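You operate a simulated robot arm through the tools that you are given. There is no shell and no other tool. Be economical: measure what you need, move in short steps, check, and stop when the job is done.

Carry out the task below with a simulated robot arm. There is one attempt and no reset: what you move stays moved.

Task
Brush the bench disc player's lens clean with its tray wound out.
Fine: plug in its holder first and left there; wind the tray out and in again by the white gear knob; lens brush back in its cup; power left off. What is to be rubbed or washed off counts as gone when no trace of it is left.

Only the result counts: the job must be done as asked and must still hold three seconds after the hand-in. Knocking over, shifting, dropping, spilling or breaking anything else fails it.

Robot
A 6-joint arm with a two-finger parallel gripper, fixed in place. Base frame: the origin is at the foot of the arm, x ahead of it, y to its left, z up; the work surface is at about z = 0.828. Readings come in m, degrees, newtons and seconds.
With the tool pointing down near the work surface it reaches from about 0.32 to 0.7 m from the base axis. Its first joint turns from -166.0 to 166.0 degrees. Payload 4.1 kg.
Tool frame: the origin (TCP) lies between the finger pads and is the grasp point; the fingertips stand 0.023 m ahead of it; z points along the fingers, y is the line along which they close. The gripper opens to 0.094 m. The fingers are 0.038 m wide and 0.01 m thick; the gripper's body (0.054 by 0.096 m) begins 0.039 m behind the TCP.
Orientation is that of the tool frame in the base frame, as [roll, pitch, yaw] about the fixed x, y, z axes, in that order (R = Rz(yaw) Ry(pitch) Rx(roll)). With the fingers straight down and closing along the base's y, the tool's x points along the base's -x, its y along +y and its z along -z.

Tools
- The arm moves only by the tool drive_tool. Its argument "plan" is a list of rows, each an object (a shift or turn left out is 0, a gripper value left out holds the last) with "translation": the shift along the tool's x, y, z in units of 150 mm (1.0 is 150 mm), a list of three; "rotation": the turn, a rotation vector about the tool's x, y, z in units of 180 degrees (1.0 is 180 degrees), a list of three; "hand": the gripper command, from -1 (fully open) to 1 (shut), values between in proportion. In form: [{"translation": [x, y, z], "rotation": [ax, ay, az], "hand": hand}, ...]. A call has 1 to 10 rows; each row is the pose to reach, as a shift and turn from the pose commanded when the call began, along the tool's axes at that moment. A call with a number of a shift or a turn outside -1 to 1 is refused whole. A row lasts 0.2 s, in which the tool goes at most 0.05 m and 8.6 degrees; a call with a longer step from one row to the next is refused whole, and so is a gripper value outside its range. A pose out of reach is approached as far as the arm can. The call stops where the force on the tool passes 40 N (or 10 N more than at its start, if that is more) or the arm is blocked; 0.2 s more then pass. The fingers move at their own pace (about 0.045 m/s each) and stop on an object; they squeeze with about 43 N. The grip force told is the motor's: it shows also when the fingers shut on nothing. Time passes only in rows, and 0.2 s behind the last, so rows that repeat a pose let the fingers close. It gives the time, the measured TCP pose, the force on the tool (base axes), the opening and the grip force at its end, in the units of the frame above (readings bear some noise), with the torque about the TCP (base axes, N m) and any sound that the robot's microphone picked up, and new pictures: "views" is both (left out), scene, wrist or none.
- Cameras (640 x 400 px; columns grow to the right, rows downward): "scene" is fixed at [0.2144, 0.6311, 1.4734]; the picture's right is [-0.92, -0.38, 0.00], its down [-0.28, 0.68, -0.67] and it looks along [0.26, -0.62, -0.74] (base axes); focal length 296 px, centre (320, 200). "wrist" rides on the gripper at [0.086, 0.016, -0.074] in the tool frame; the picture's right is [-0.18, 0.98, 0.00], its down [-0.58, -0.11, -0.81] and it looks along [-0.79, -0.15, 0.59] (tool axes); focal length 243 px, centre (320, 200). There is no depth. A picture from a camera that has moved, and an enlarged one, comes with that camera's place and axes in the base frame and with its lens. The place of the scene camera against the robot may be out by one fixed shift of up to 0.025 m in any direction.
- move_column(by): slides the trunk up (or, below 0, down) by that many m; the arm rides with it, the base frame stays. It gives what a move gives, with no picture.
- inspect(camera, box): a new picture of the part [left, top, right, bottom] of that camera's present view, enlarged. No time passes.
- finish_job(): hands the job in; it is judged then, once.

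Work in short steps. Places have to be worked out from the pictures, the camera data and where the tool is seen: move nearer, look again, correct. Check each grasp and each placing, and mend what went wrong. You have 120 turns and 200 pictures in all, those below and enlarged ones among them. Open the gripper and draw the arm clear of the work before you hand the job in, unless the task says otherwise; then end with one line.

The tools are called by a JSON object that holds its "api" and its "payload". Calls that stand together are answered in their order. drive_tool: Moves the arm, as the interface text tells. Its arguments: {"type":"object","properties":{"plan":{"type":"array","items":{"type":"object","properties":{"translation":{"type":"array","items":{"type":"number"}},"rotation":{"type":"array","items":{"type":"number"}},"hand":{"type":"number"}}}},"views":{"type":"string","enum":["both","scene","wrist","none"]}},"required":["plan"]} The other tools are called the same way: move_column (by) slides the trunk up or down; inspect (camera, box) takes an enlarged picture of a part of a camera's view; finish_job () hands the job in.

At the start:

```text
time: 0.0
position: [0.3988, 0.1619, 1.1836]
orientation: [-180.0, 0.0, -180.0]
force: [0.3, -0.4, 0.8]
torque: [0.0, 0.0, -0.01]
opening: 0.0942
finger_force: 0.1
trunk travel left (down, up): [-0.525, 0.065]
```

scene: 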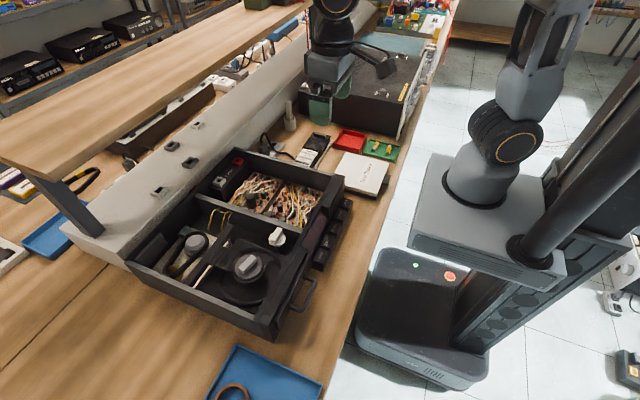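
wrist: 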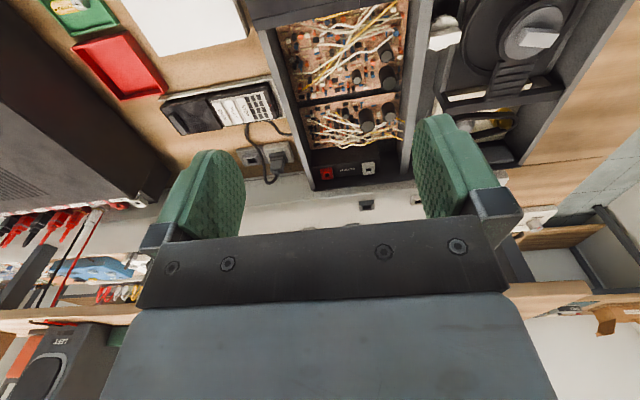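

The bench shows an opened disc player with boards, a white knob, and a disc clamp. I will enlarge the scene to identify the plug, holder, brush cup and knob.

{"api": "inspect", "payload": {"camera": "scene", "box": [120, 130, 360, 280]}}

{"api": "inspect", "payload": {"camera": "scene", "box": [120, 210, 360, 360]}}

{"api": "inspect", "payload": {"camera": "scene", "box": [230, 60, 430, 185]}}

{"api": "inspect", "payload": {"camera": "wrist", "box": [230, 0, 600, 230]}}

```text
2.67 times, centred on (240, 205) of scene
camera zoom: at [0.2144, 0.6311, 1.4734], right [-0.92, -0.38, 0.0], down [-0.28, 0.68, -0.67], along [0.26, -0.62, -0.74], focal length 790 px, centre (533, 187)
```

zoom: 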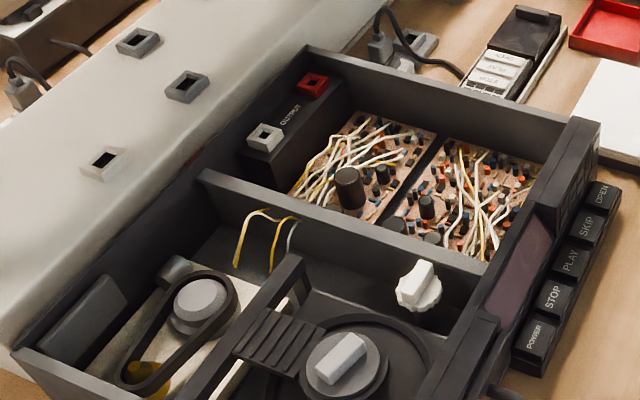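

```text
2.67 times, centred on (240, 285) of scene
camera zoom: at [0.2144, 0.6311, 1.4734], right [-0.92, -0.38, 0.0], down [-0.28, 0.68, -0.67], along [0.26, -0.62, -0.74], focal length 790 px, centre (533, -27)
```

zoom: 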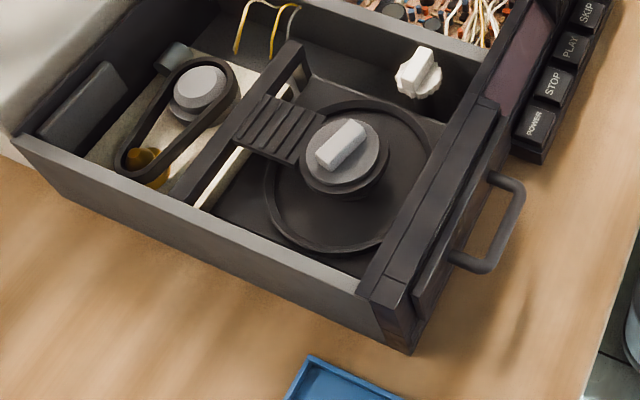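

```text
3.20 times, centred on (330, 122) of scene
camera zoom: at [0.2144, 0.6311, 1.4734], right [-0.92, -0.38, 0.0], down [-0.28, 0.68, -0.67], along [0.26, -0.62, -0.74], focal length 948 px, centre (288, 448)
```

zoom: 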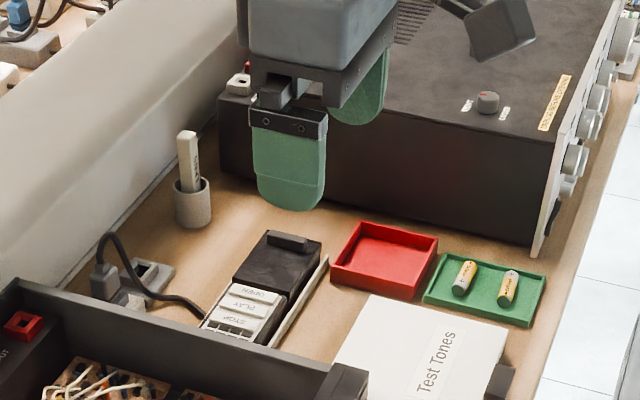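

```text
1.73 times, centred on (415, 115) of wrist
camera zoom: at [0.3113, 0.179, 1.2579], right [0.18, 0.98, 0.0], down [0.58, -0.11, 0.81], along [0.79, -0.15, -0.59], focal length 420 px, centre (156, 347)
```

zoom: 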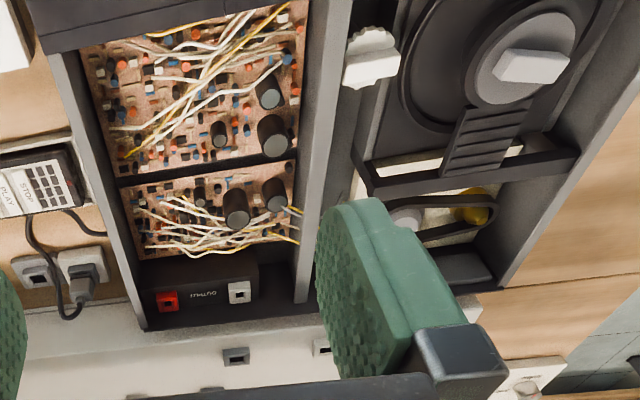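

The plug seems to be near (0.70,-0.03), the brush cup near (0.68,-0.19) and the knob near (0.45,0.31). I will move the wrist camera toward the plug, staying high.

{"api": "drive_tool", "payload": {"plan": [{"translation": [0, -0.3, 0]}, {"translation": [0, -0.6, 0.1]}, {"translation": [0, -0.85, 0.25]}, {"translation": [0, -1, 0.5]}, {"translation": [0, -1, 0.5]}]}}

```text
time: 1.2
position: [0.3974, 0.0114, 1.1051]
orientation: [-180.0, 0.0, -179.8]
force: [-0.2, -0.3, 1.2]
torque: [-0.01, 0.01, 0.01]
opening: 0.0941
finger_force: 0.0
trunk travel left (down, up): [-0.525, 0.065]
camera wrist: at [0.3112, 0.0287, 1.1799], right [0.18, 0.98, 0.0], down [0.58, -0.11, 0.81], along [0.79, -0.15, -0.59], focal length 243 px, centre (320, 200)
```

scene: 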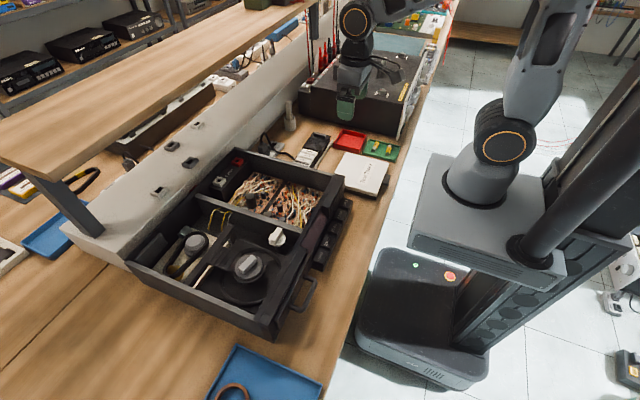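
wrist: 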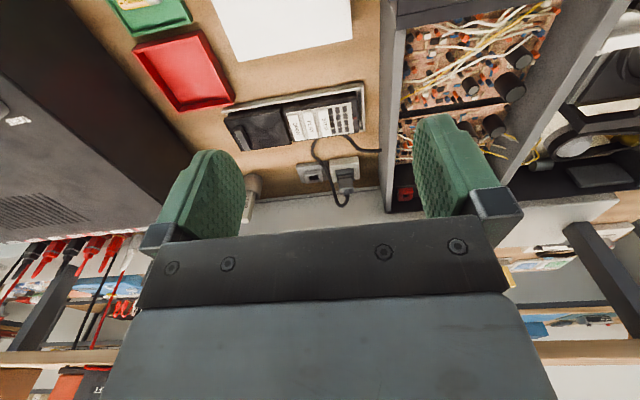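

Two small blocks and the plug are visible between the fingers. I will zoom in.

{"api": "inspect", "payload": {"camera": "wrist", "box": [220, 70, 420, 220]}}

{"api": "inspect", "payload": {"camera": "wrist", "box": [380, 0, 640, 200]}}

{"api": "inspect", "payload": {"camera": "scene", "box": [240, 90, 340, 170]}}

```text
2.67 times, centred on (320, 145) of wrist
camera zoom: at [0.3112, 0.0287, 1.1799], right [0.18, 0.98, 0.0], down [0.58, -0.11, 0.81], along [0.79, -0.15, -0.59], focal length 647 px, centre (320, 347)
```

zoom: 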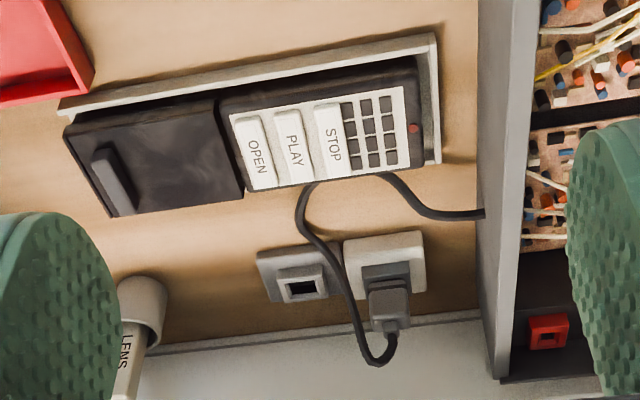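

```text
2.00 times, centred on (510, 100) of wrist
camera zoom: at [0.3112, 0.0287, 1.1799], right [0.18, 0.98, 0.0], down [0.58, -0.11, 0.81], along [0.79, -0.15, -0.59], focal length 485 px, centre (-60, 400)
```

zoom: 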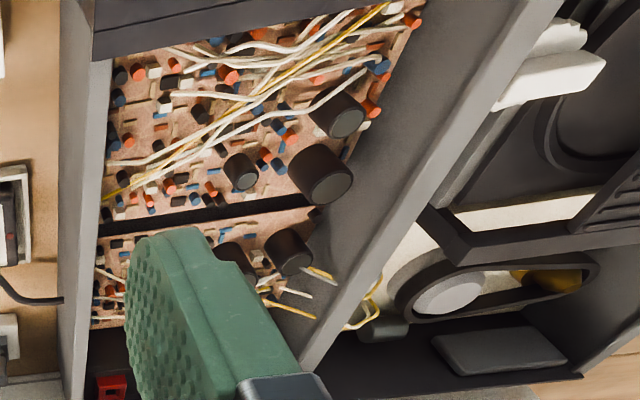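

```text
5.00 times, centred on (290, 130) of scene
camera zoom: at [0.2144, 0.6311, 1.4734], right [-0.92, -0.38, 0.0], down [-0.28, 0.68, -0.67], along [0.26, -0.62, -0.74], focal length 1481 px, centre (470, 550)
```

zoom: 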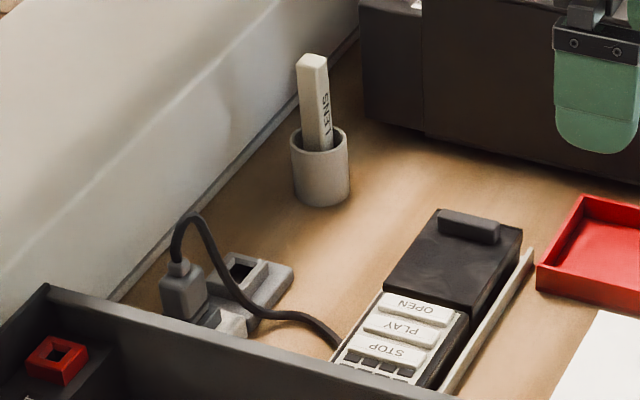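

The plug stands upright in the white outlet, and the empty grey block beside it is its holder. I will go closer to get better positions.

{"api": "drive_tool", "payload": {"plan": [{"translation": [-0.2, 0, 0.2]}, {"translation": [-0.4, 0, 0.4]}, {"translation": [-0.6, 0, 0.6]}, {"translation": [-0.6, 0, 0.8]}, {"translation": [-0.6, 0, 0.8]}], "views": "wrist"}}

{"api": "inspect", "payload": {"camera": "wrist", "box": [220, 70, 420, 220]}}

```text
time: 2.4
position: [0.4887, 0.0115, 0.9865]
orientation: [-179.9, 0.0, 180.0]
force: [-0.4, 0.0, 0.3]
torque: [0.0, -0.01, 0.02]
opening: 0.0942
finger_force: 0.1
trunk travel left (down, up): [-0.525, 0.065]
camera wrist: at [0.4021, 0.0294, 1.0618], right [0.18, 0.98, 0.0], down [0.58, -0.11, 0.81], along [0.79, -0.15, -0.59], focal length 243 px, centre (320, 200)
```

wrist: 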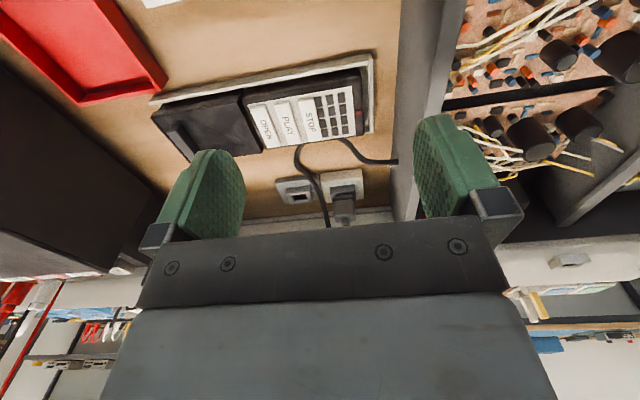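

```text
2.67 times, centred on (320, 145) of wrist
camera zoom: at [0.4021, 0.0294, 1.0618], right [0.18, 0.98, 0.0], down [0.58, -0.11, 0.81], along [0.79, -0.15, -0.59], focal length 647 px, centre (320, 347)
```

zoom: 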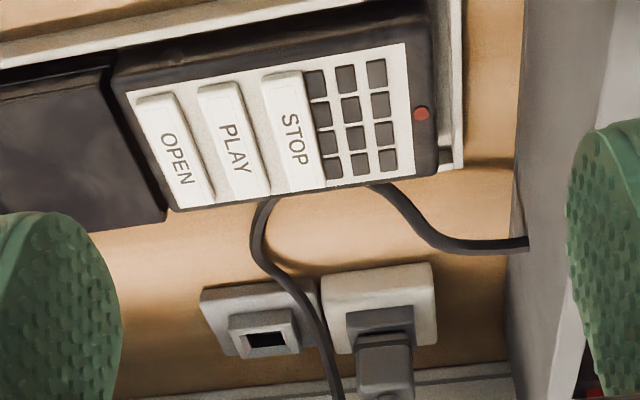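

The plug is around (0.67,0.04) and the holder around (0.67,-0.02), with the player wall at y≈0.11. A shelf edge sits near x≈0.74 and z≈1.15. I will lean the hand back toward the base by 15° and approach.

{"api": "drive_tool", "payload": {"plan": [{"translation": [-0.2, 0.05, 0], "rotation": [0, -0.03, 0]}, {"translation": [-0.4, 0.1, 0], "rotation": [0, -0.06, 0]}, {"translation": [-0.6, 0.15, 0.1], "rotation": [0, -0.083, 0]}, {"translation": [-0.8, 0.17, 0.1], "rotation": [0, -0.083, 0]}, {"translation": [-0.8, 0.17, 0.1], "rotation": [0, -0.083, 0]}]}}

{"api": "inspect", "payload": {"camera": "wrist", "box": [220, 60, 420, 210]}}

```text
time: 3.6
position: [0.6087, 0.0377, 0.9736]
orientation: [-179.9, 14.9, -179.9]
force: [0.6, 0.4, 0.5]
torque: [-0.01, 0.03, -0.01]
opening: 0.0938
finger_force: 0.1
trunk travel left (down, up): [-0.525, 0.065]
camera wrist: at [0.5054, 0.0541, 1.0235], right [0.18, 0.98, 0.05], down [0.35, -0.11, 0.93], along [0.92, -0.15, -0.37], focal length 243 px, centre (320, 200)
```

scene: 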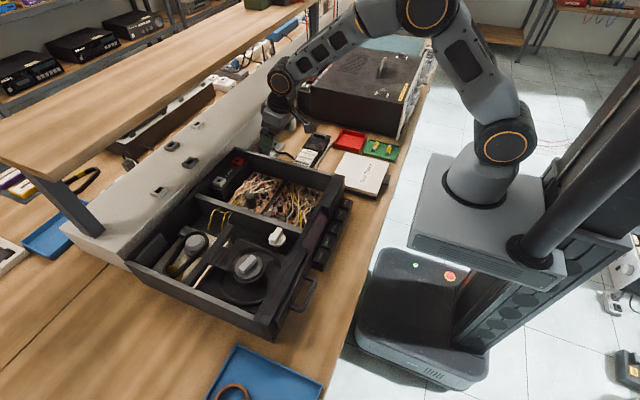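
wrist: 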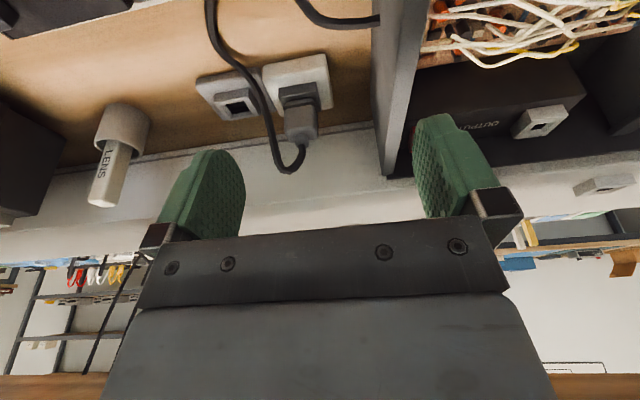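

```text
2.67 times, centred on (320, 135) of wrist
camera zoom: at [0.5054, 0.0541, 1.0235], right [0.18, 0.98, 0.05], down [0.35, -0.11, 0.93], along [0.92, -0.15, -0.37], focal length 647 px, centre (320, 373)
```

zoom: 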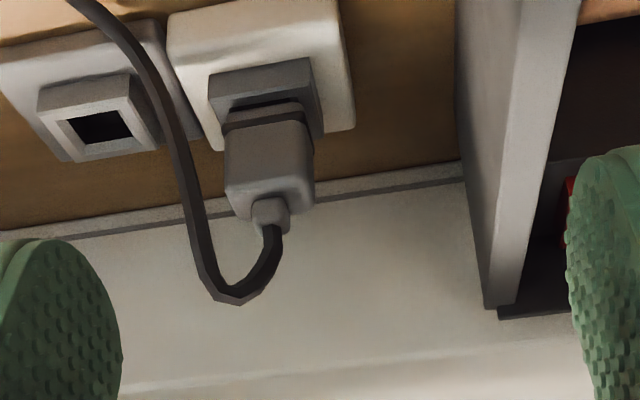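

I re-derived the positions with the zoom correctly centred: plug ≈ (0.677,0.013,0.875), holder hole ≈ (0.68,-0.05), wall y≈0.083. I will narrow the gripper and move above the plug.

{"api": "drive_tool", "payload": {"plan": [{"translation": [-0.2, -0.08, 0.08], "hand": -0.1}, {"translation": [-0.423, -0.167, 0.175]}, {"translation": [-0.423, -0.167, 0.175]}, {"translation": [-0.423, -0.167, 0.175]}]}}

{"api": "inspect", "payload": {"camera": "wrist", "box": [200, 50, 440, 200]}}

{"api": "inspect", "payload": {"camera": "scene", "box": [210, 80, 370, 180]}}

```text
time: 4.6
position: [0.6763, 0.0126, 0.9644]
orientation: [179.9, 14.9, -180.0]
force: [0.2, -0.2, 0.4]
torque: [0.02, -0.01, 0.0]
opening: 0.0516
finger_force: 0.0
trunk travel left (down, up): [-0.525, 0.065]
camera wrist: at [0.5726, 0.0292, 1.0148], right [0.18, 0.98, 0.05], down [0.35, -0.11, 0.93], along [0.92, -0.15, -0.37], focal length 243 px, centre (320, 200)
```

scene: 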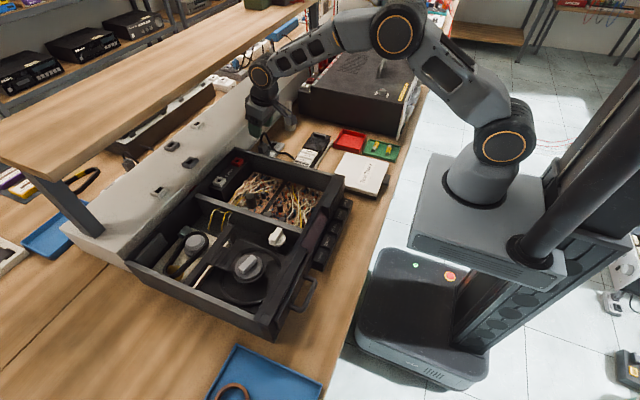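
wrist: 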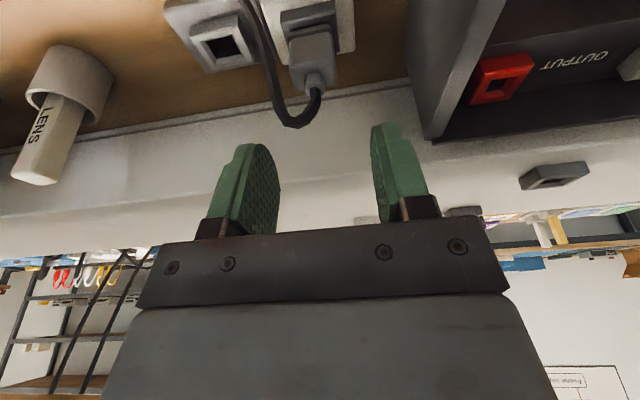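

```text
2.67 times, centred on (320, 125) of wrist
camera zoom: at [0.5726, 0.0292, 1.0148], right [0.18, 0.98, 0.05], down [0.35, -0.11, 0.93], along [0.92, -0.15, -0.37], focal length 647 px, centre (320, 400)
```

zoom: 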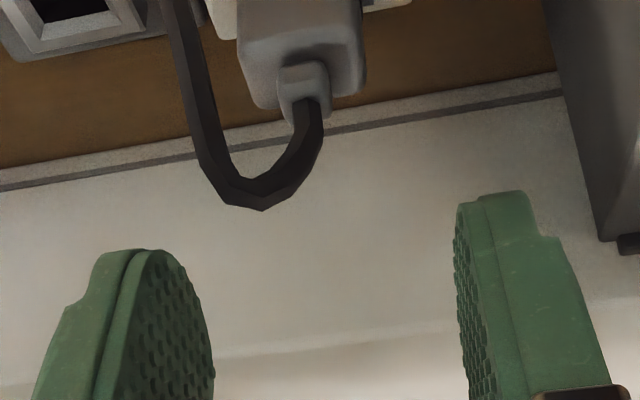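

```text
4.00 times, centred on (290, 130) of scene
camera zoom: at [0.2144, 0.6311, 1.4734], right [-0.92, -0.38, 0.0], down [-0.28, 0.68, -0.67], along [0.26, -0.62, -0.74], focal length 1185 px, centre (440, 480)
```

zoom: 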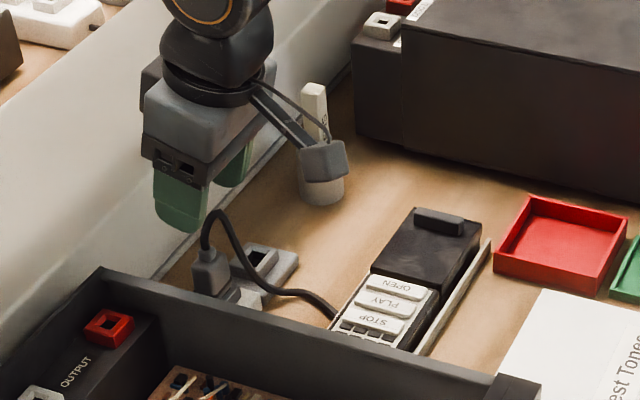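

The plug lies at about (0.679,0.012), right under the fingers. I will descend 80 mm straight down.

{"api": "drive_tool", "payload": {"plan": [{"translation": [0.046, 0, 0.172]}, {"translation": [0.092, 0, 0.343]}, {"translation": [0.12, 0, 0.45]}, {"translation": [0.138, 0, 0.515]}, {"translation": [0.138, 0, 0.515]}]}}

{"api": "inspect", "payload": {"camera": "wrist", "box": [200, 80, 440, 230]}}

{"api": "inspect", "payload": {"camera": "scene", "box": [210, 80, 370, 180]}}

```text
time: 5.8
position: [0.677, 0.0132, 0.8824]
orientation: [-179.9, 14.9, -180.0]
force: [-0.5, 0.2, 0.9]
torque: [0.0, 0.03, -0.02]
opening: 0.0515
finger_force: 0.2
trunk travel left (down, up): [-0.525, 0.065]
camera wrist: at [0.5741, 0.0296, 0.9335], right [0.18, 0.98, 0.05], down [0.35, -0.11, 0.93], along [0.92, -0.15, -0.37], focal length 243 px, centre (320, 200)
```

scene: 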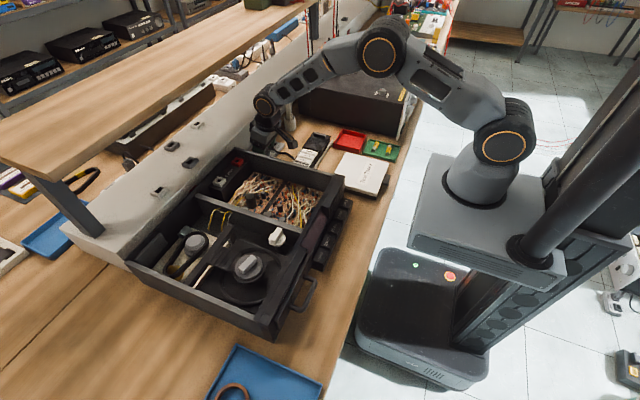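
wrist: 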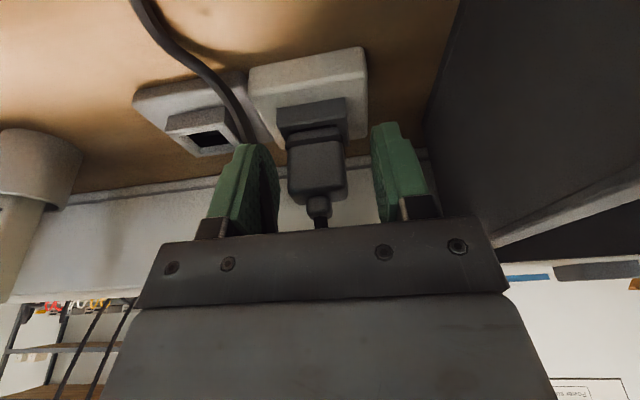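

```text
2.67 times, centred on (320, 155) of wrist
camera zoom: at [0.5741, 0.0296, 0.9335], right [0.18, 0.98, 0.05], down [0.35, -0.11, 0.93], along [0.92, -0.15, -0.37], focal length 647 px, centre (320, 320)
```

zoom: 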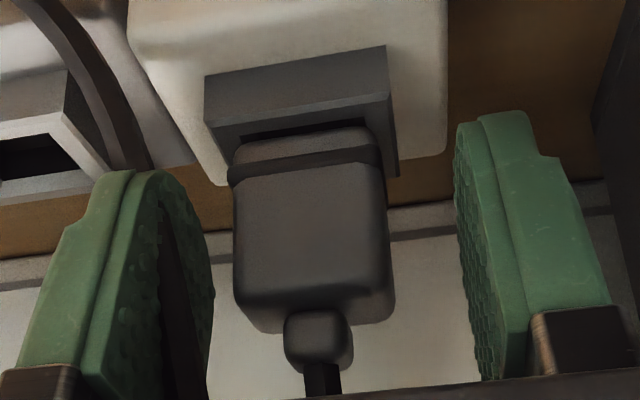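

```text
4.00 times, centred on (290, 130) of scene
camera zoom: at [0.2144, 0.6311, 1.4734], right [-0.92, -0.38, 0.0], down [-0.28, 0.68, -0.67], along [0.26, -0.62, -0.74], focal length 1185 px, centre (440, 480)
```

zoom: 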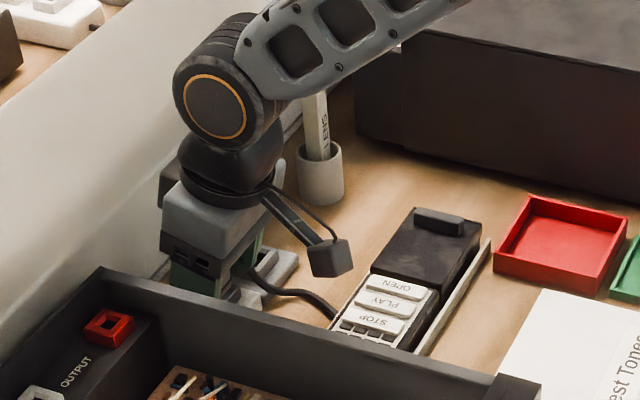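

The plug body sits between the fingers, about 4 mm toward −y. I will shift and close.

{"api": "drive_tool", "payload": {"plan": [{"translation": [0, -0.027, 0]}, {"translation": [0, -0.027, 0], "hand": 0.3}, {"translation": [0, -0.027, 0], "hand": 1}, {"translation": [0, -0.027, 0], "hand": 1}, {"translation": [0, -0.027, 0], "hand": 1}], "views": "wrist"}}

```text
time: 7.0
position: [0.6763, 0.0094, 0.8843]
orientation: [179.9, 14.9, -179.9]
force: [0.5, 9.1, 1.2]
torque: [0.26, -0.03, 0.06]
opening: 0.0282
finger_force: 42.7
trunk travel left (down, up): [-0.525, 0.065]
camera wrist: at [0.574, 0.0269, 0.9339], right [0.18, 0.98, 0.05], down [0.35, -0.11, 0.93], along [0.92, -0.15, -0.37], focal length 243 px, centre (320, 200)
```

wrist: 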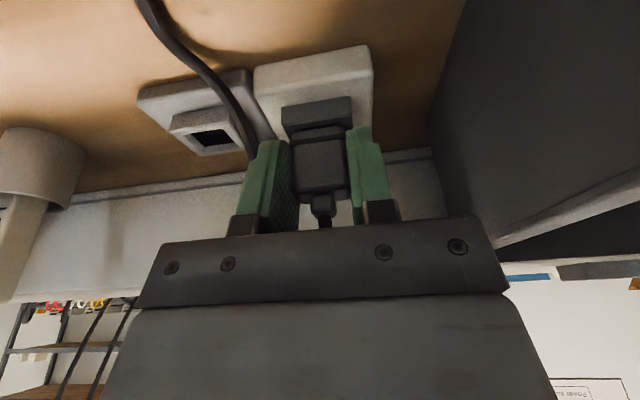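

Plug gripped at 28 mm width. I will pull it straight up slowly.

{"api": "drive_tool", "payload": {"plan": [{"translation": [0, 0.012, 0]}, {"translation": [-0.009, 0.012, -0.032]}, {"translation": [-0.0175, 0.012, -0.064]}, {"translation": [-0.035, 0.012, -0.129]}, {"translation": [-0.06, 0.012, -0.22]}, {"translation": [-0.0863, 0.012, -0.322]}, {"translation": [-0.0863, 0.012, -0.322]}]}}

```text
time: 8.6
position: [0.6757, 0.0104, 0.9336]
orientation: [180.0, 14.9, -179.9]
force: [-0.8, -0.1, -1.1]
torque: [0.0, 0.02, 0.02]
opening: 0.0283
finger_force: 43.1
trunk travel left (down, up): [-0.525, 0.065]
camera wrist: at [0.5729, 0.0279, 0.9837], right [0.18, 0.98, 0.05], down [0.35, -0.11, 0.93], along [0.92, -0.15, -0.37], focal length 243 px, centre (320, 200)
```

scene: 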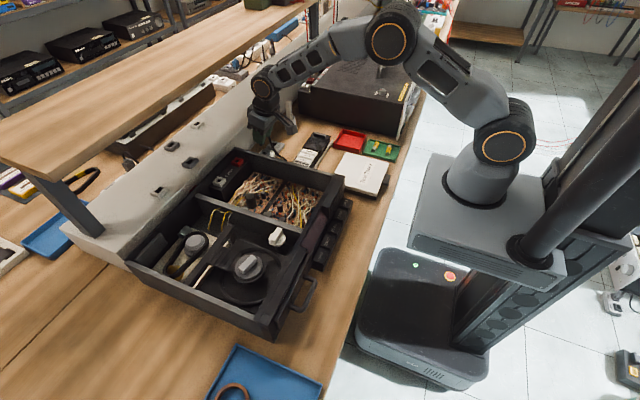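
wrist: 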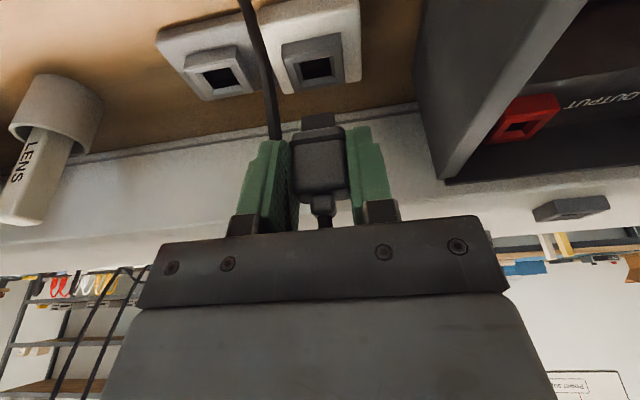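

The plug is out cleanly. I will zoom in on the two sockets to measure the offset between them.

{"api": "inspect", "payload": {"camera": "wrist", "box": [150, 0, 390, 150]}}

{"api": "inspect", "payload": {"camera": "scene", "box": [230, 110, 326, 170]}}

```text
2.67 times, centred on (270, 75) of wrist
camera zoom: at [0.5729, 0.0279, 0.9837], right [0.18, 0.98, 0.05], down [0.35, -0.11, 0.93], along [0.92, -0.15, -0.37], focal length 647 px, centre (453, 533)
```

zoom: 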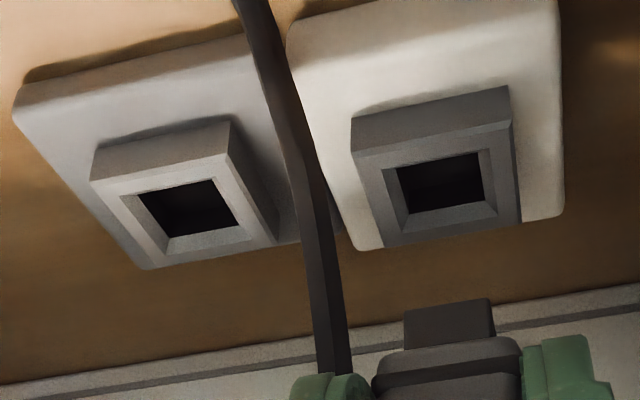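

```text
6.67 times, centred on (278, 140) of scene
camera zoom: at [0.2144, 0.6311, 1.4734], right [-0.92, -0.38, 0.0], down [-0.28, 0.68, -0.67], along [0.26, -0.62, -0.74], focal length 1975 px, centre (600, 600)
```

zoom: 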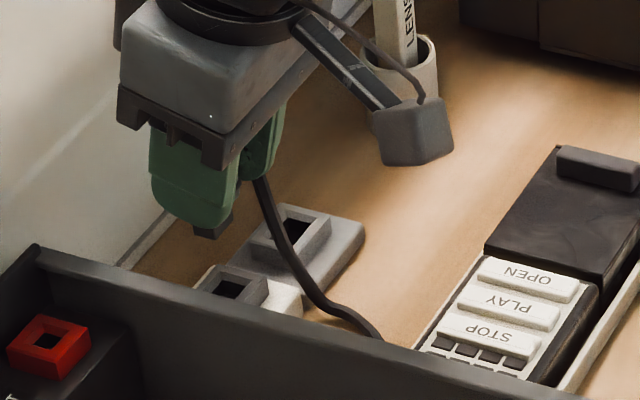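

Both sockets look parallel and equally high, so the plug needs about (-7,-65) mm. I will shift and check that the holder rim appears at the pixel where the outlet rim was, wrist (316,70).

{"api": "drive_tool", "payload": {"plan": [{"translation": [0.02, -0.2, -0.006]}, {"translation": [0.045, -0.433, -0.012]}, {"translation": [0.045, -0.433, -0.012]}, {"translation": [0.045, -0.433, -0.012]}], "views": "wrist"}}

{"api": "inspect", "payload": {"camera": "wrist", "box": [200, 0, 440, 150]}}

```text
time: 9.6
position: [0.6697, -0.0534, 0.9333]
orientation: [179.9, 15.0, 180.0]
force: [-0.4, 0.4, -0.3]
torque: [0.02, 0.01, 0.03]
opening: 0.0284
finger_force: 43.3
trunk travel left (down, up): [-0.525, 0.065]
camera wrist: at [0.5657, -0.0367, 0.9839], right [0.18, 0.98, 0.05], down [0.35, -0.11, 0.93], along [0.92, -0.15, -0.37], focal length 243 px, centre (320, 200)
```

wrist: 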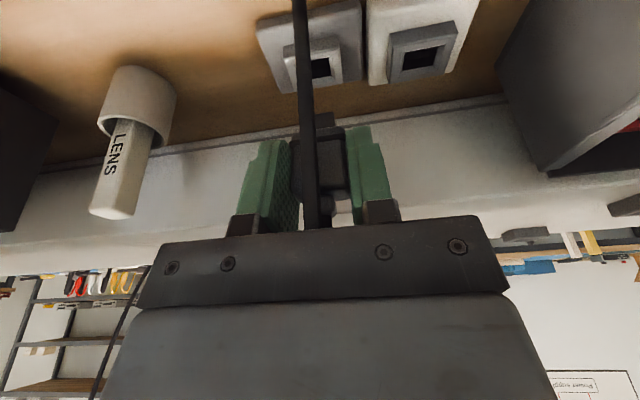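

```text
2.67 times, centred on (320, 75) of wrist
camera zoom: at [0.5657, -0.0367, 0.9839], right [0.18, 0.98, 0.05], down [0.35, -0.11, 0.93], along [0.92, -0.15, -0.37], focal length 647 px, centre (320, 533)
```

zoom: 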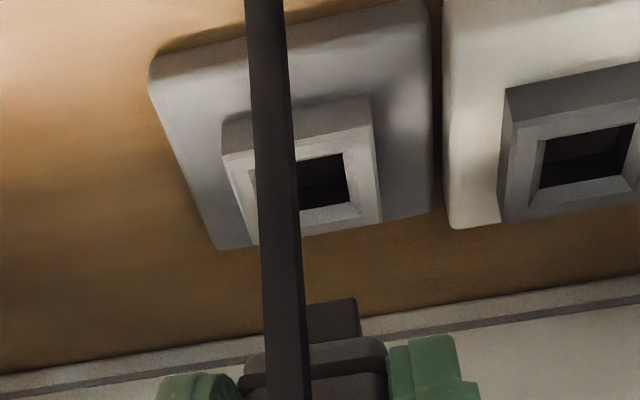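

The holder rim now matches the earlier outlet position to within about 0.7 mm. I will descend slowly to insert the plug, watching the force.

{"api": "drive_tool", "payload": {"plan": [{"translation": [0.025, -0.005, 0.095]}, {"translation": [0.042, -0.005, 0.158]}, {"translation": [0.052, -0.005, 0.193]}, {"translation": [0.061, -0.005, 0.228]}, {"translation": [0.07, -0.005, 0.26]}, {"translation": [0.078, -0.005, 0.29]}, {"translation": [0.0846, -0.005, 0.3156]}, {"translation": [0.0846, -0.005, 0.3156]}], "views": "wrist"}}

{"api": "inspect", "payload": {"camera": "wrist", "box": [200, 50, 440, 200]}}

```text
time: 11.4
position: [0.6692, -0.0557, 0.8869]
orientation: [-180.0, 15.1, -179.9]
force: [0.0, -0.2, 7.7]
torque: [0.01, -0.04, 0.0]
opening: 0.0283
finger_force: 43.2
trunk travel left (down, up): [-0.525, 0.065]
camera wrist: at [0.5661, -0.0385, 0.9368], right [0.18, 0.98, 0.05], down [0.35, -0.11, 0.93], along [0.92, -0.15, -0.36], focal length 243 px, centre (320, 200)
```

wrist: 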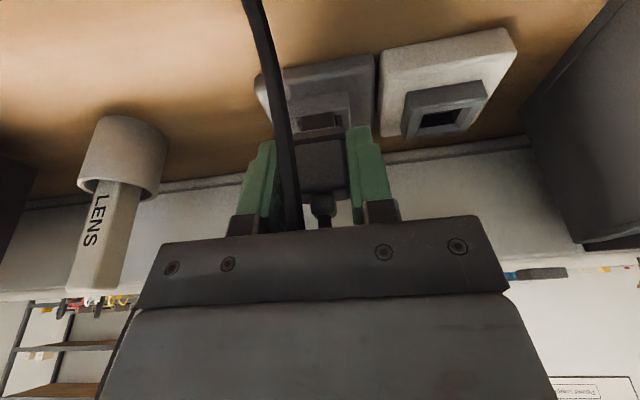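

```text
2.67 times, centred on (320, 125) of wrist
camera zoom: at [0.5661, -0.0385, 0.9368], right [0.18, 0.98, 0.05], down [0.35, -0.11, 0.93], along [0.92, -0.15, -0.36], focal length 647 px, centre (320, 400)
```

zoom: 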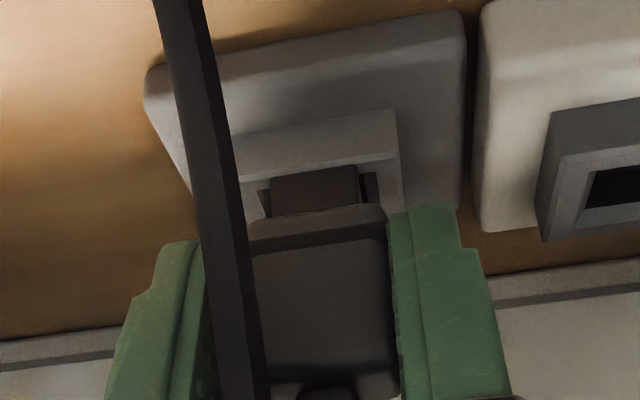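

The pin meets the near (-x) edge of the holder mouth with 8 N, and the holder sits lower than the outlet, so the true hole is a few mm further in +x. I will lift a little, move +5 mm in x and try again.

{"api": "drive_tool", "payload": {"plan": [{"translation": [-0.0086, 0, -0.0322]}, {"translation": [-0.041, 0, -0.0236]}, {"translation": [-0.0322, 0, 0.0086]}, {"translation": [-0.0236, 0, 0.041]}, {"translation": [-0.0236, 0, 0.041]}], "views": "wrist"}}

{"api": "inspect", "payload": {"camera": "wrist", "box": [200, 50, 440, 200]}}

```text
time: 12.6
position: [0.6759, -0.0552, 0.8794]
orientation: [-179.9, 15.2, -179.9]
force: [17.0, -1.1, 1.1]
torque: [-0.01, -0.67, -0.01]
opening: 0.0281
finger_force: 42.9
trunk travel left (down, up): [-0.525, 0.065]
camera wrist: at [0.5726, -0.0379, 0.9294], right [0.18, 0.98, 0.05], down [0.35, -0.11, 0.93], along [0.92, -0.15, -0.36], focal length 243 px, centre (320, 200)
```

wrist: 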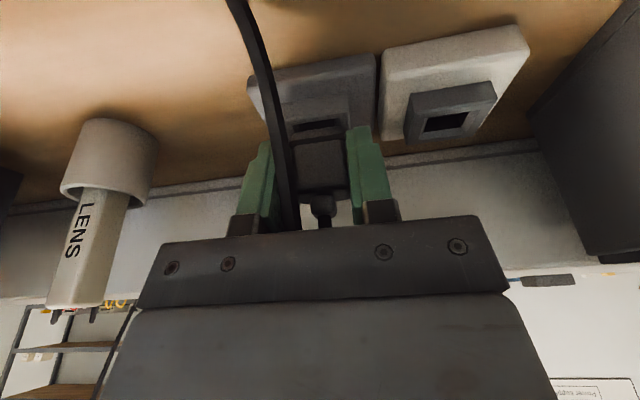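

```text
2.67 times, centred on (320, 125) of wrist
camera zoom: at [0.5726, -0.0379, 0.9294], right [0.18, 0.98, 0.05], down [0.35, -0.11, 0.93], along [0.92, -0.15, -0.36], focal length 647 px, centre (320, 400)
```

zoom: 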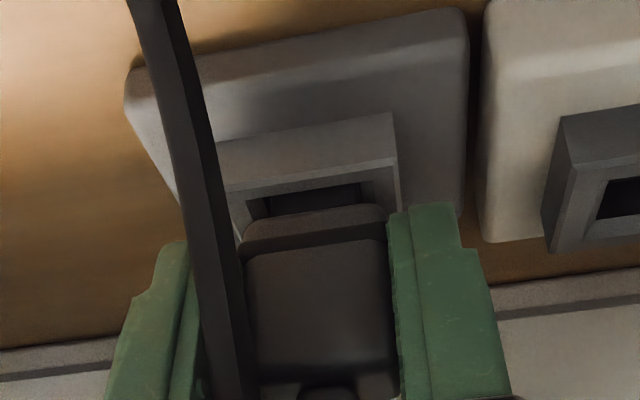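

The holder pushes the plug toward +x with 17 N, so it needs to be still further +x. I will shift +4 mm then lower.

{"api": "drive_tool", "payload": {"plan": [{"translation": [-0.0129, 0, 0.0035]}, {"translation": [-0.0258, 0, 0.0069]}, {"translation": [-0.0224, 0, 0.0198]}, {"translation": [-0.019, 0, 0.0326]}, {"translation": [-0.019, 0, 0.0326]}], "views": "wrist"}}

{"api": "inspect", "payload": {"camera": "wrist", "box": [200, 50, 440, 200]}}

```text
time: 13.8
position: [0.6792, -0.0553, 0.876]
orientation: [180.0, 15.0, 180.0]
force: [-0.6, -0.6, -0.5]
torque: [0.01, 0.02, -0.03]
opening: 0.0282
finger_force: 43.0
trunk travel left (down, up): [-0.525, 0.065]
camera wrist: at [0.5747, -0.0384, 0.9257], right [0.18, 0.98, 0.05], down [0.35, -0.11, 0.93], along [0.92, -0.15, -0.37], focal length 243 px, centre (320, 200)
```

wrist: 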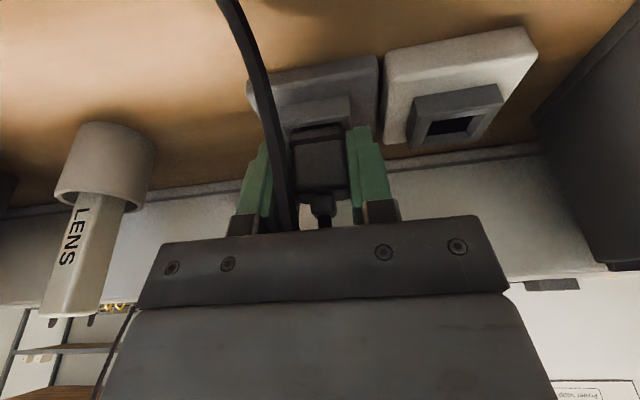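

```text
2.67 times, centred on (320, 125) of wrist
camera zoom: at [0.5747, -0.0384, 0.9257], right [0.18, 0.98, 0.05], down [0.35, -0.11, 0.93], along [0.92, -0.15, -0.37], focal length 647 px, centre (320, 400)
```

zoom: 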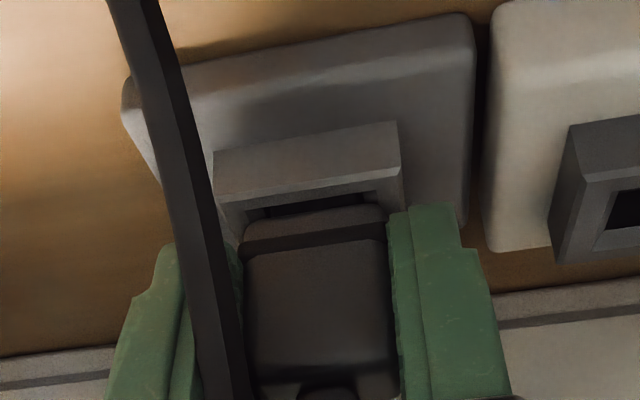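

Force is now zero, so the pin is free in the hole. I will keep lowering until it seats.

{"api": "drive_tool", "payload": {"plan": [{"translation": [0.0035, 0, 0.0129]}, {"translation": [0.0069, 0, 0.0258]}, {"translation": [0.0104, 0, 0.0387]}, {"translation": [0.0138, 0, 0.0515]}, {"translation": [0.0138, 0, 0.0515]}], "views": "wrist"}}

{"api": "inspect", "payload": {"camera": "wrist", "box": [200, 50, 440, 200]}}

```text
time: 15.0
position: [0.6792, -0.0559, 0.8743]
orientation: [-180.0, 15.7, -179.8]
force: [-2.7, 0.6, 39.3]
torque: [0.03, -0.05, 0.01]
opening: 0.0284
finger_force: 43.0
trunk travel left (down, up): [-0.525, 0.065]
camera wrist: at [0.5742, -0.0384, 0.9236], right [0.18, 0.98, 0.05], down [0.34, -0.11, 0.93], along [0.92, -0.15, -0.36], focal length 243 px, centre (320, 200)
```

wrist: 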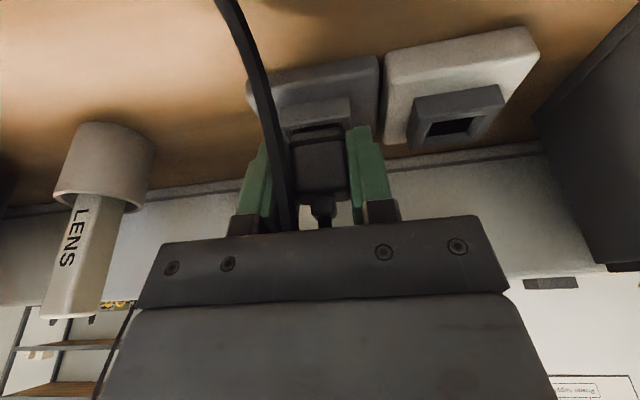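

```text
2.67 times, centred on (320, 125) of wrist
camera zoom: at [0.5742, -0.0384, 0.9236], right [0.18, 0.98, 0.05], down [0.34, -0.11, 0.93], along [0.92, -0.15, -0.36], focal length 647 px, centre (320, 400)
```

zoom: 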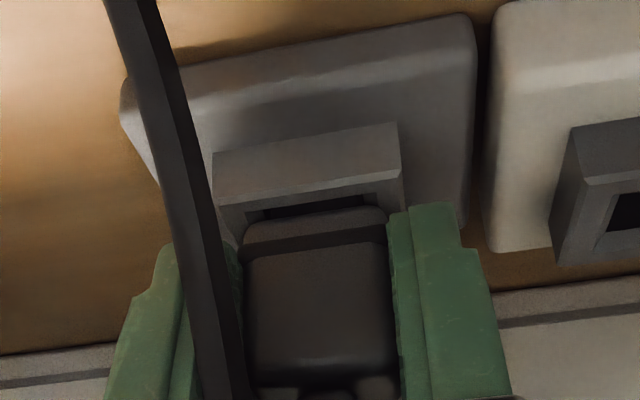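

The plug stopped hard at 39 N with its body on the rim: seated. I will relieve the pressure, open, and check.

{"api": "drive_tool", "payload": {"plan": [{"translation": [-0.007, 0, -0.026]}, {"translation": [-0.007, 0, -0.026], "hand": 0.1}, {"translation": [-0.007, 0, -0.026], "hand": -0.05}, {"translation": [-0.007, 0, -0.026], "hand": -0.05}], "views": "wrist"}}

{"api": "inspect", "payload": {"camera": "wrist", "box": [200, 50, 440, 200]}}

```text
time: 16.0
position: [0.6781, -0.0564, 0.8712]
orientation: [-179.9, 14.9, -179.9]
force: [-0.9, 0.3, 0.0]
torque: [-0.01, 0.02, -0.02]
opening: 0.0495
finger_force: 0.0
trunk travel left (down, up): [-0.525, 0.065]
camera wrist: at [0.5749, -0.0388, 0.922], right [0.18, 0.98, 0.05], down [0.36, -0.11, 0.93], along [0.92, -0.15, -0.37], focal length 243 px, centre (320, 200)
```

wrist: 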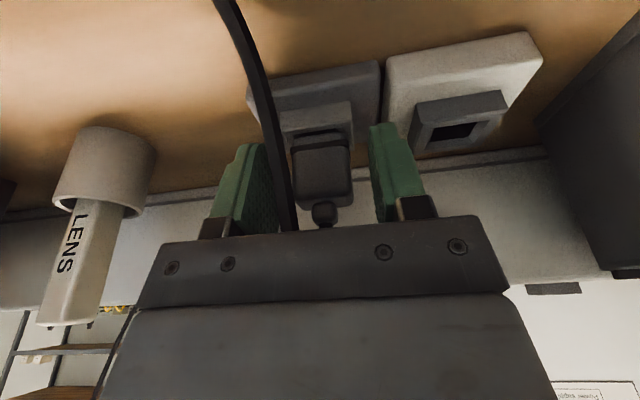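

```text
2.67 times, centred on (320, 125) of wrist
camera zoom: at [0.5749, -0.0388, 0.922], right [0.18, 0.98, 0.05], down [0.36, -0.11, 0.93], along [0.92, -0.15, -0.37], focal length 647 px, centre (320, 400)
```

zoom: 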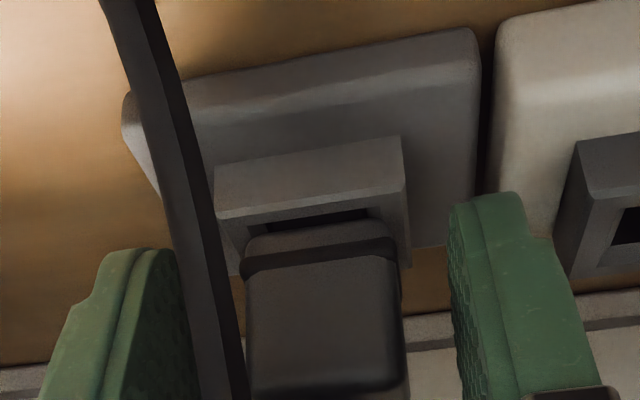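

The plug stands seated in its holder. I will rise clear and check.

{"api": "drive_tool", "payload": {"plan": [{"translation": [-0.04, 0, -0.15]}, {"translation": [-0.1, 0, -0.38]}, {"translation": [-0.173, 0, -0.644]}, {"translation": [-0.1, 0, -0.72]}, {"translation": [0.1, 0, -0.72]}, {"translation": [0.2, 0, -0.72]}, {"translation": [0.2, 0, -0.72]}]}}

{"api": "inspect", "payload": {"camera": "wrist", "box": [200, 0, 440, 150]}}

{"api": "inspect", "payload": {"camera": "scene", "box": [230, 90, 326, 150]}}

```text
time: 17.6
position: [0.622, -0.0544, 0.968]
orientation: [-180.0, 14.9, 180.0]
force: [0.4, -1.1, -0.4]
torque: [-0.01, 0.01, 0.01]
opening: 0.0495
finger_force: 0.1
trunk travel left (down, up): [-0.525, 0.065]
camera wrist: at [0.5188, -0.0367, 1.0186], right [0.18, 0.98, 0.05], down [0.35, -0.11, 0.93], along [0.92, -0.15, -0.37], focal length 243 px, centre (320, 200)
```

scene: 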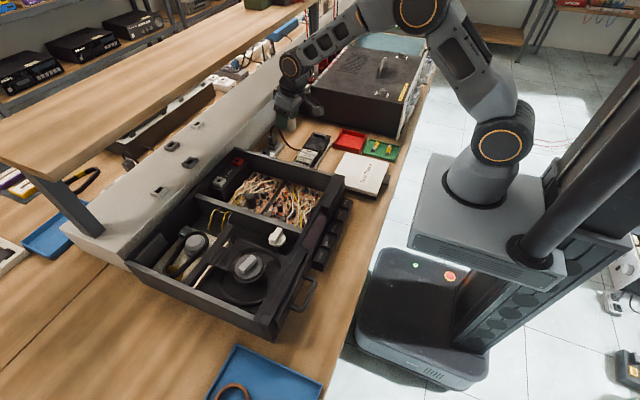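
wrist: 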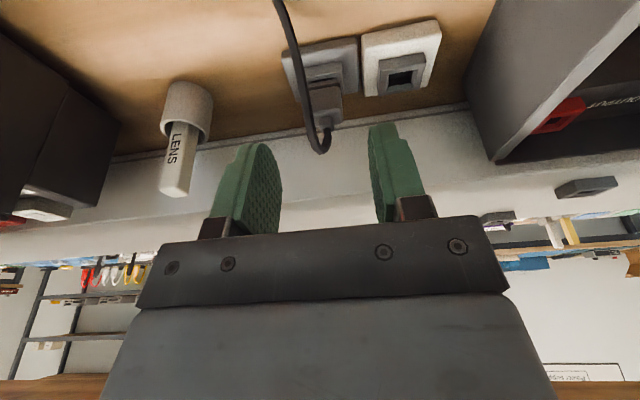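

```text
2.67 times, centred on (320, 75) of wrist
camera zoom: at [0.5188, -0.0367, 1.0186], right [0.18, 0.98, 0.05], down [0.35, -0.11, 0.93], along [0.92, -0.15, -0.37], focal length 647 px, centre (320, 533)
```

zoom: 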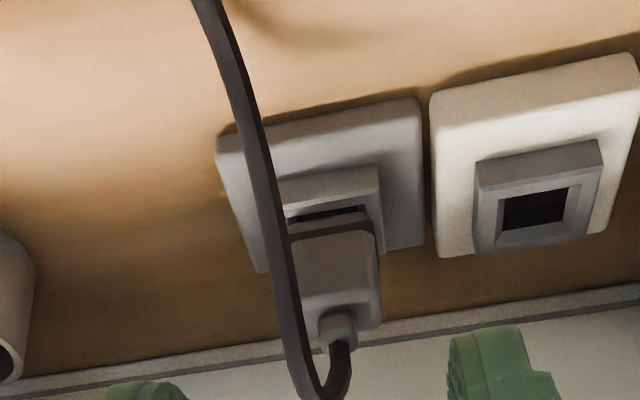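

```text
6.67 times, centred on (278, 120) of scene
camera zoom: at [0.2144, 0.6311, 1.4734], right [-0.92, -0.38, 0.0], down [-0.28, 0.68, -0.67], along [0.26, -0.62, -0.74], focal length 1975 px, centre (600, 733)
```

zoom: 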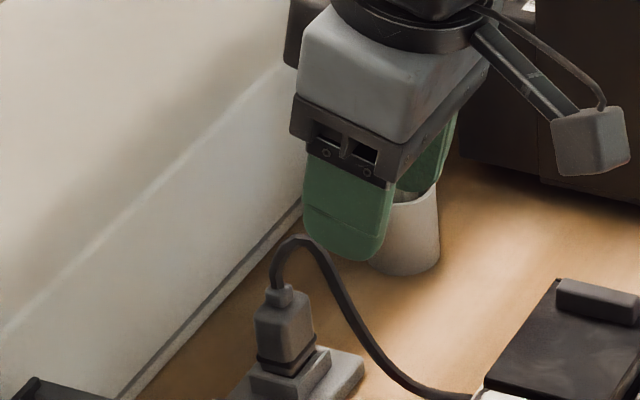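

The plug is seated in its holder with the cable looped. Next is the player: I will lift, straighten the tool and travel over to it.

{"api": "drive_tool", "payload": {"plan": [{"translation": [0.2, 0, -0.2], "rotation": [0, 0.02, 0]}, {"translation": [0.4, 0, -0.4], "rotation": [0, 0.04, 0]}, {"translation": [0.6, 0.2, -0.6], "rotation": [0, 0.06, 0]}, {"translation": [0.763, 0.4, -0.757], "rotation": [0, 0.083, 0]}, {"translation": [0.763, 0.7, -0.757], "rotation": [0, 0.083, 0]}, {"translation": [0.763, 1, -0.757], "rotation": [0, 0.083, 0]}, {"translation": [0.763, 1, -0.757], "rotation": [0, 0.083, 0]}], "views": "none"}}

{"api": "drive_tool", "payload": {"plan": [{"translation": [0.2, 0.3, 0]}, {"translation": [0.4, 0.6, 0]}, {"translation": [0.7, 0.75, 0]}, {"translation": [1.0, 0.75, 0]}, {"translation": [1.0, 0.75, 0]}]}}

```text
refused: row 3 steps farther than a row can; nothing moved
```

```text
refused: row 1 steps farther than a row can; nothing moved
```

That step was too long. I will use smaller ones.

{"api": "drive_tool", "payload": {"plan": [{"translation": [0.2, 0, -0.2], "rotation": [0, 0.02, 0]}, {"translation": [0.4, 0, -0.4], "rotation": [0, 0.04, 0]}, {"translation": [0.6, 0.1, -0.6], "rotation": [0, 0.06, 0]}, {"translation": [0.763, 0.3, -0.757], "rotation": [0, 0.083, 0]}, {"translation": [0.763, 0.6, -0.757], "rotation": [0, 0.083, 0]}, {"translation": [0.763, 0.9, -0.757], "rotation": [0, 0.083, 0]}, {"translation": [0.763, 1, -0.757], "rotation": [0, 0.083, 0]}], "views": "none"}}

{"api": "drive_tool", "payload": {"plan": [{"translation": [0.15, 0.25, 0]}, {"translation": [0.3, 0.5, 0]}, {"translation": [0.5, 0.7, 0]}, {"translation": [0.7, 0.9, 0]}, {"translation": [0.8, 1.0, 0]}, {"translation": [0.8, 1.0, 0]}]}}

```text
time: 19.2
position: [0.4783, 0.0967, 1.0488]
orientation: [-180.0, 0.1, 180.0]
force: [-0.6, 0.1, -0.1]
torque: [0.02, 0.0, -0.01]
opening: 0.0492
finger_force: 0.1
trunk travel left (down, up): [-0.525, 0.065]
```

```text
time: 20.6
position: [0.3625, 0.2445, 1.0511]
orientation: [-180.0, 0.1, -180.0]
force: [0.2, -0.6, -0.2]
torque: [0.0, 0.02, 0.01]
opening: 0.0494
finger_force: 0.1
trunk travel left (down, up): [-0.525, 0.065]
camera wrist: at [0.2737, 0.2623, 1.125], right [0.18, 0.98, 0.0], down [0.58, -0.11, 0.81], along [0.79, -0.15, -0.59], focal length 243 px, centre (320, 200)
```

scene: 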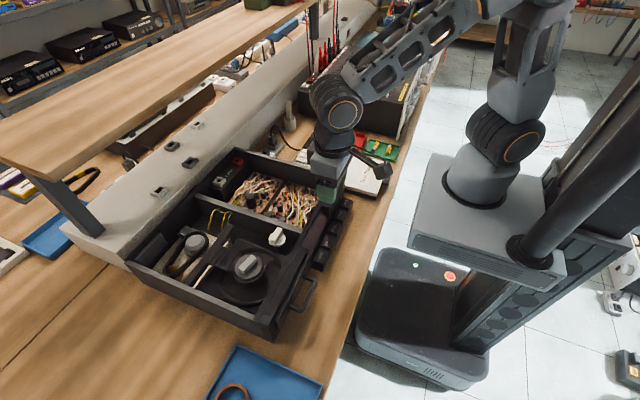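
wrist: 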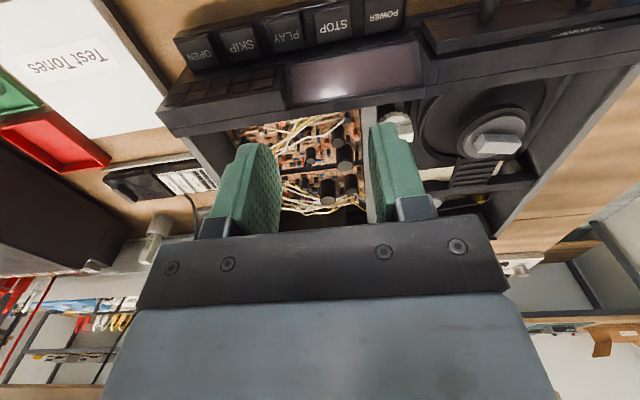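

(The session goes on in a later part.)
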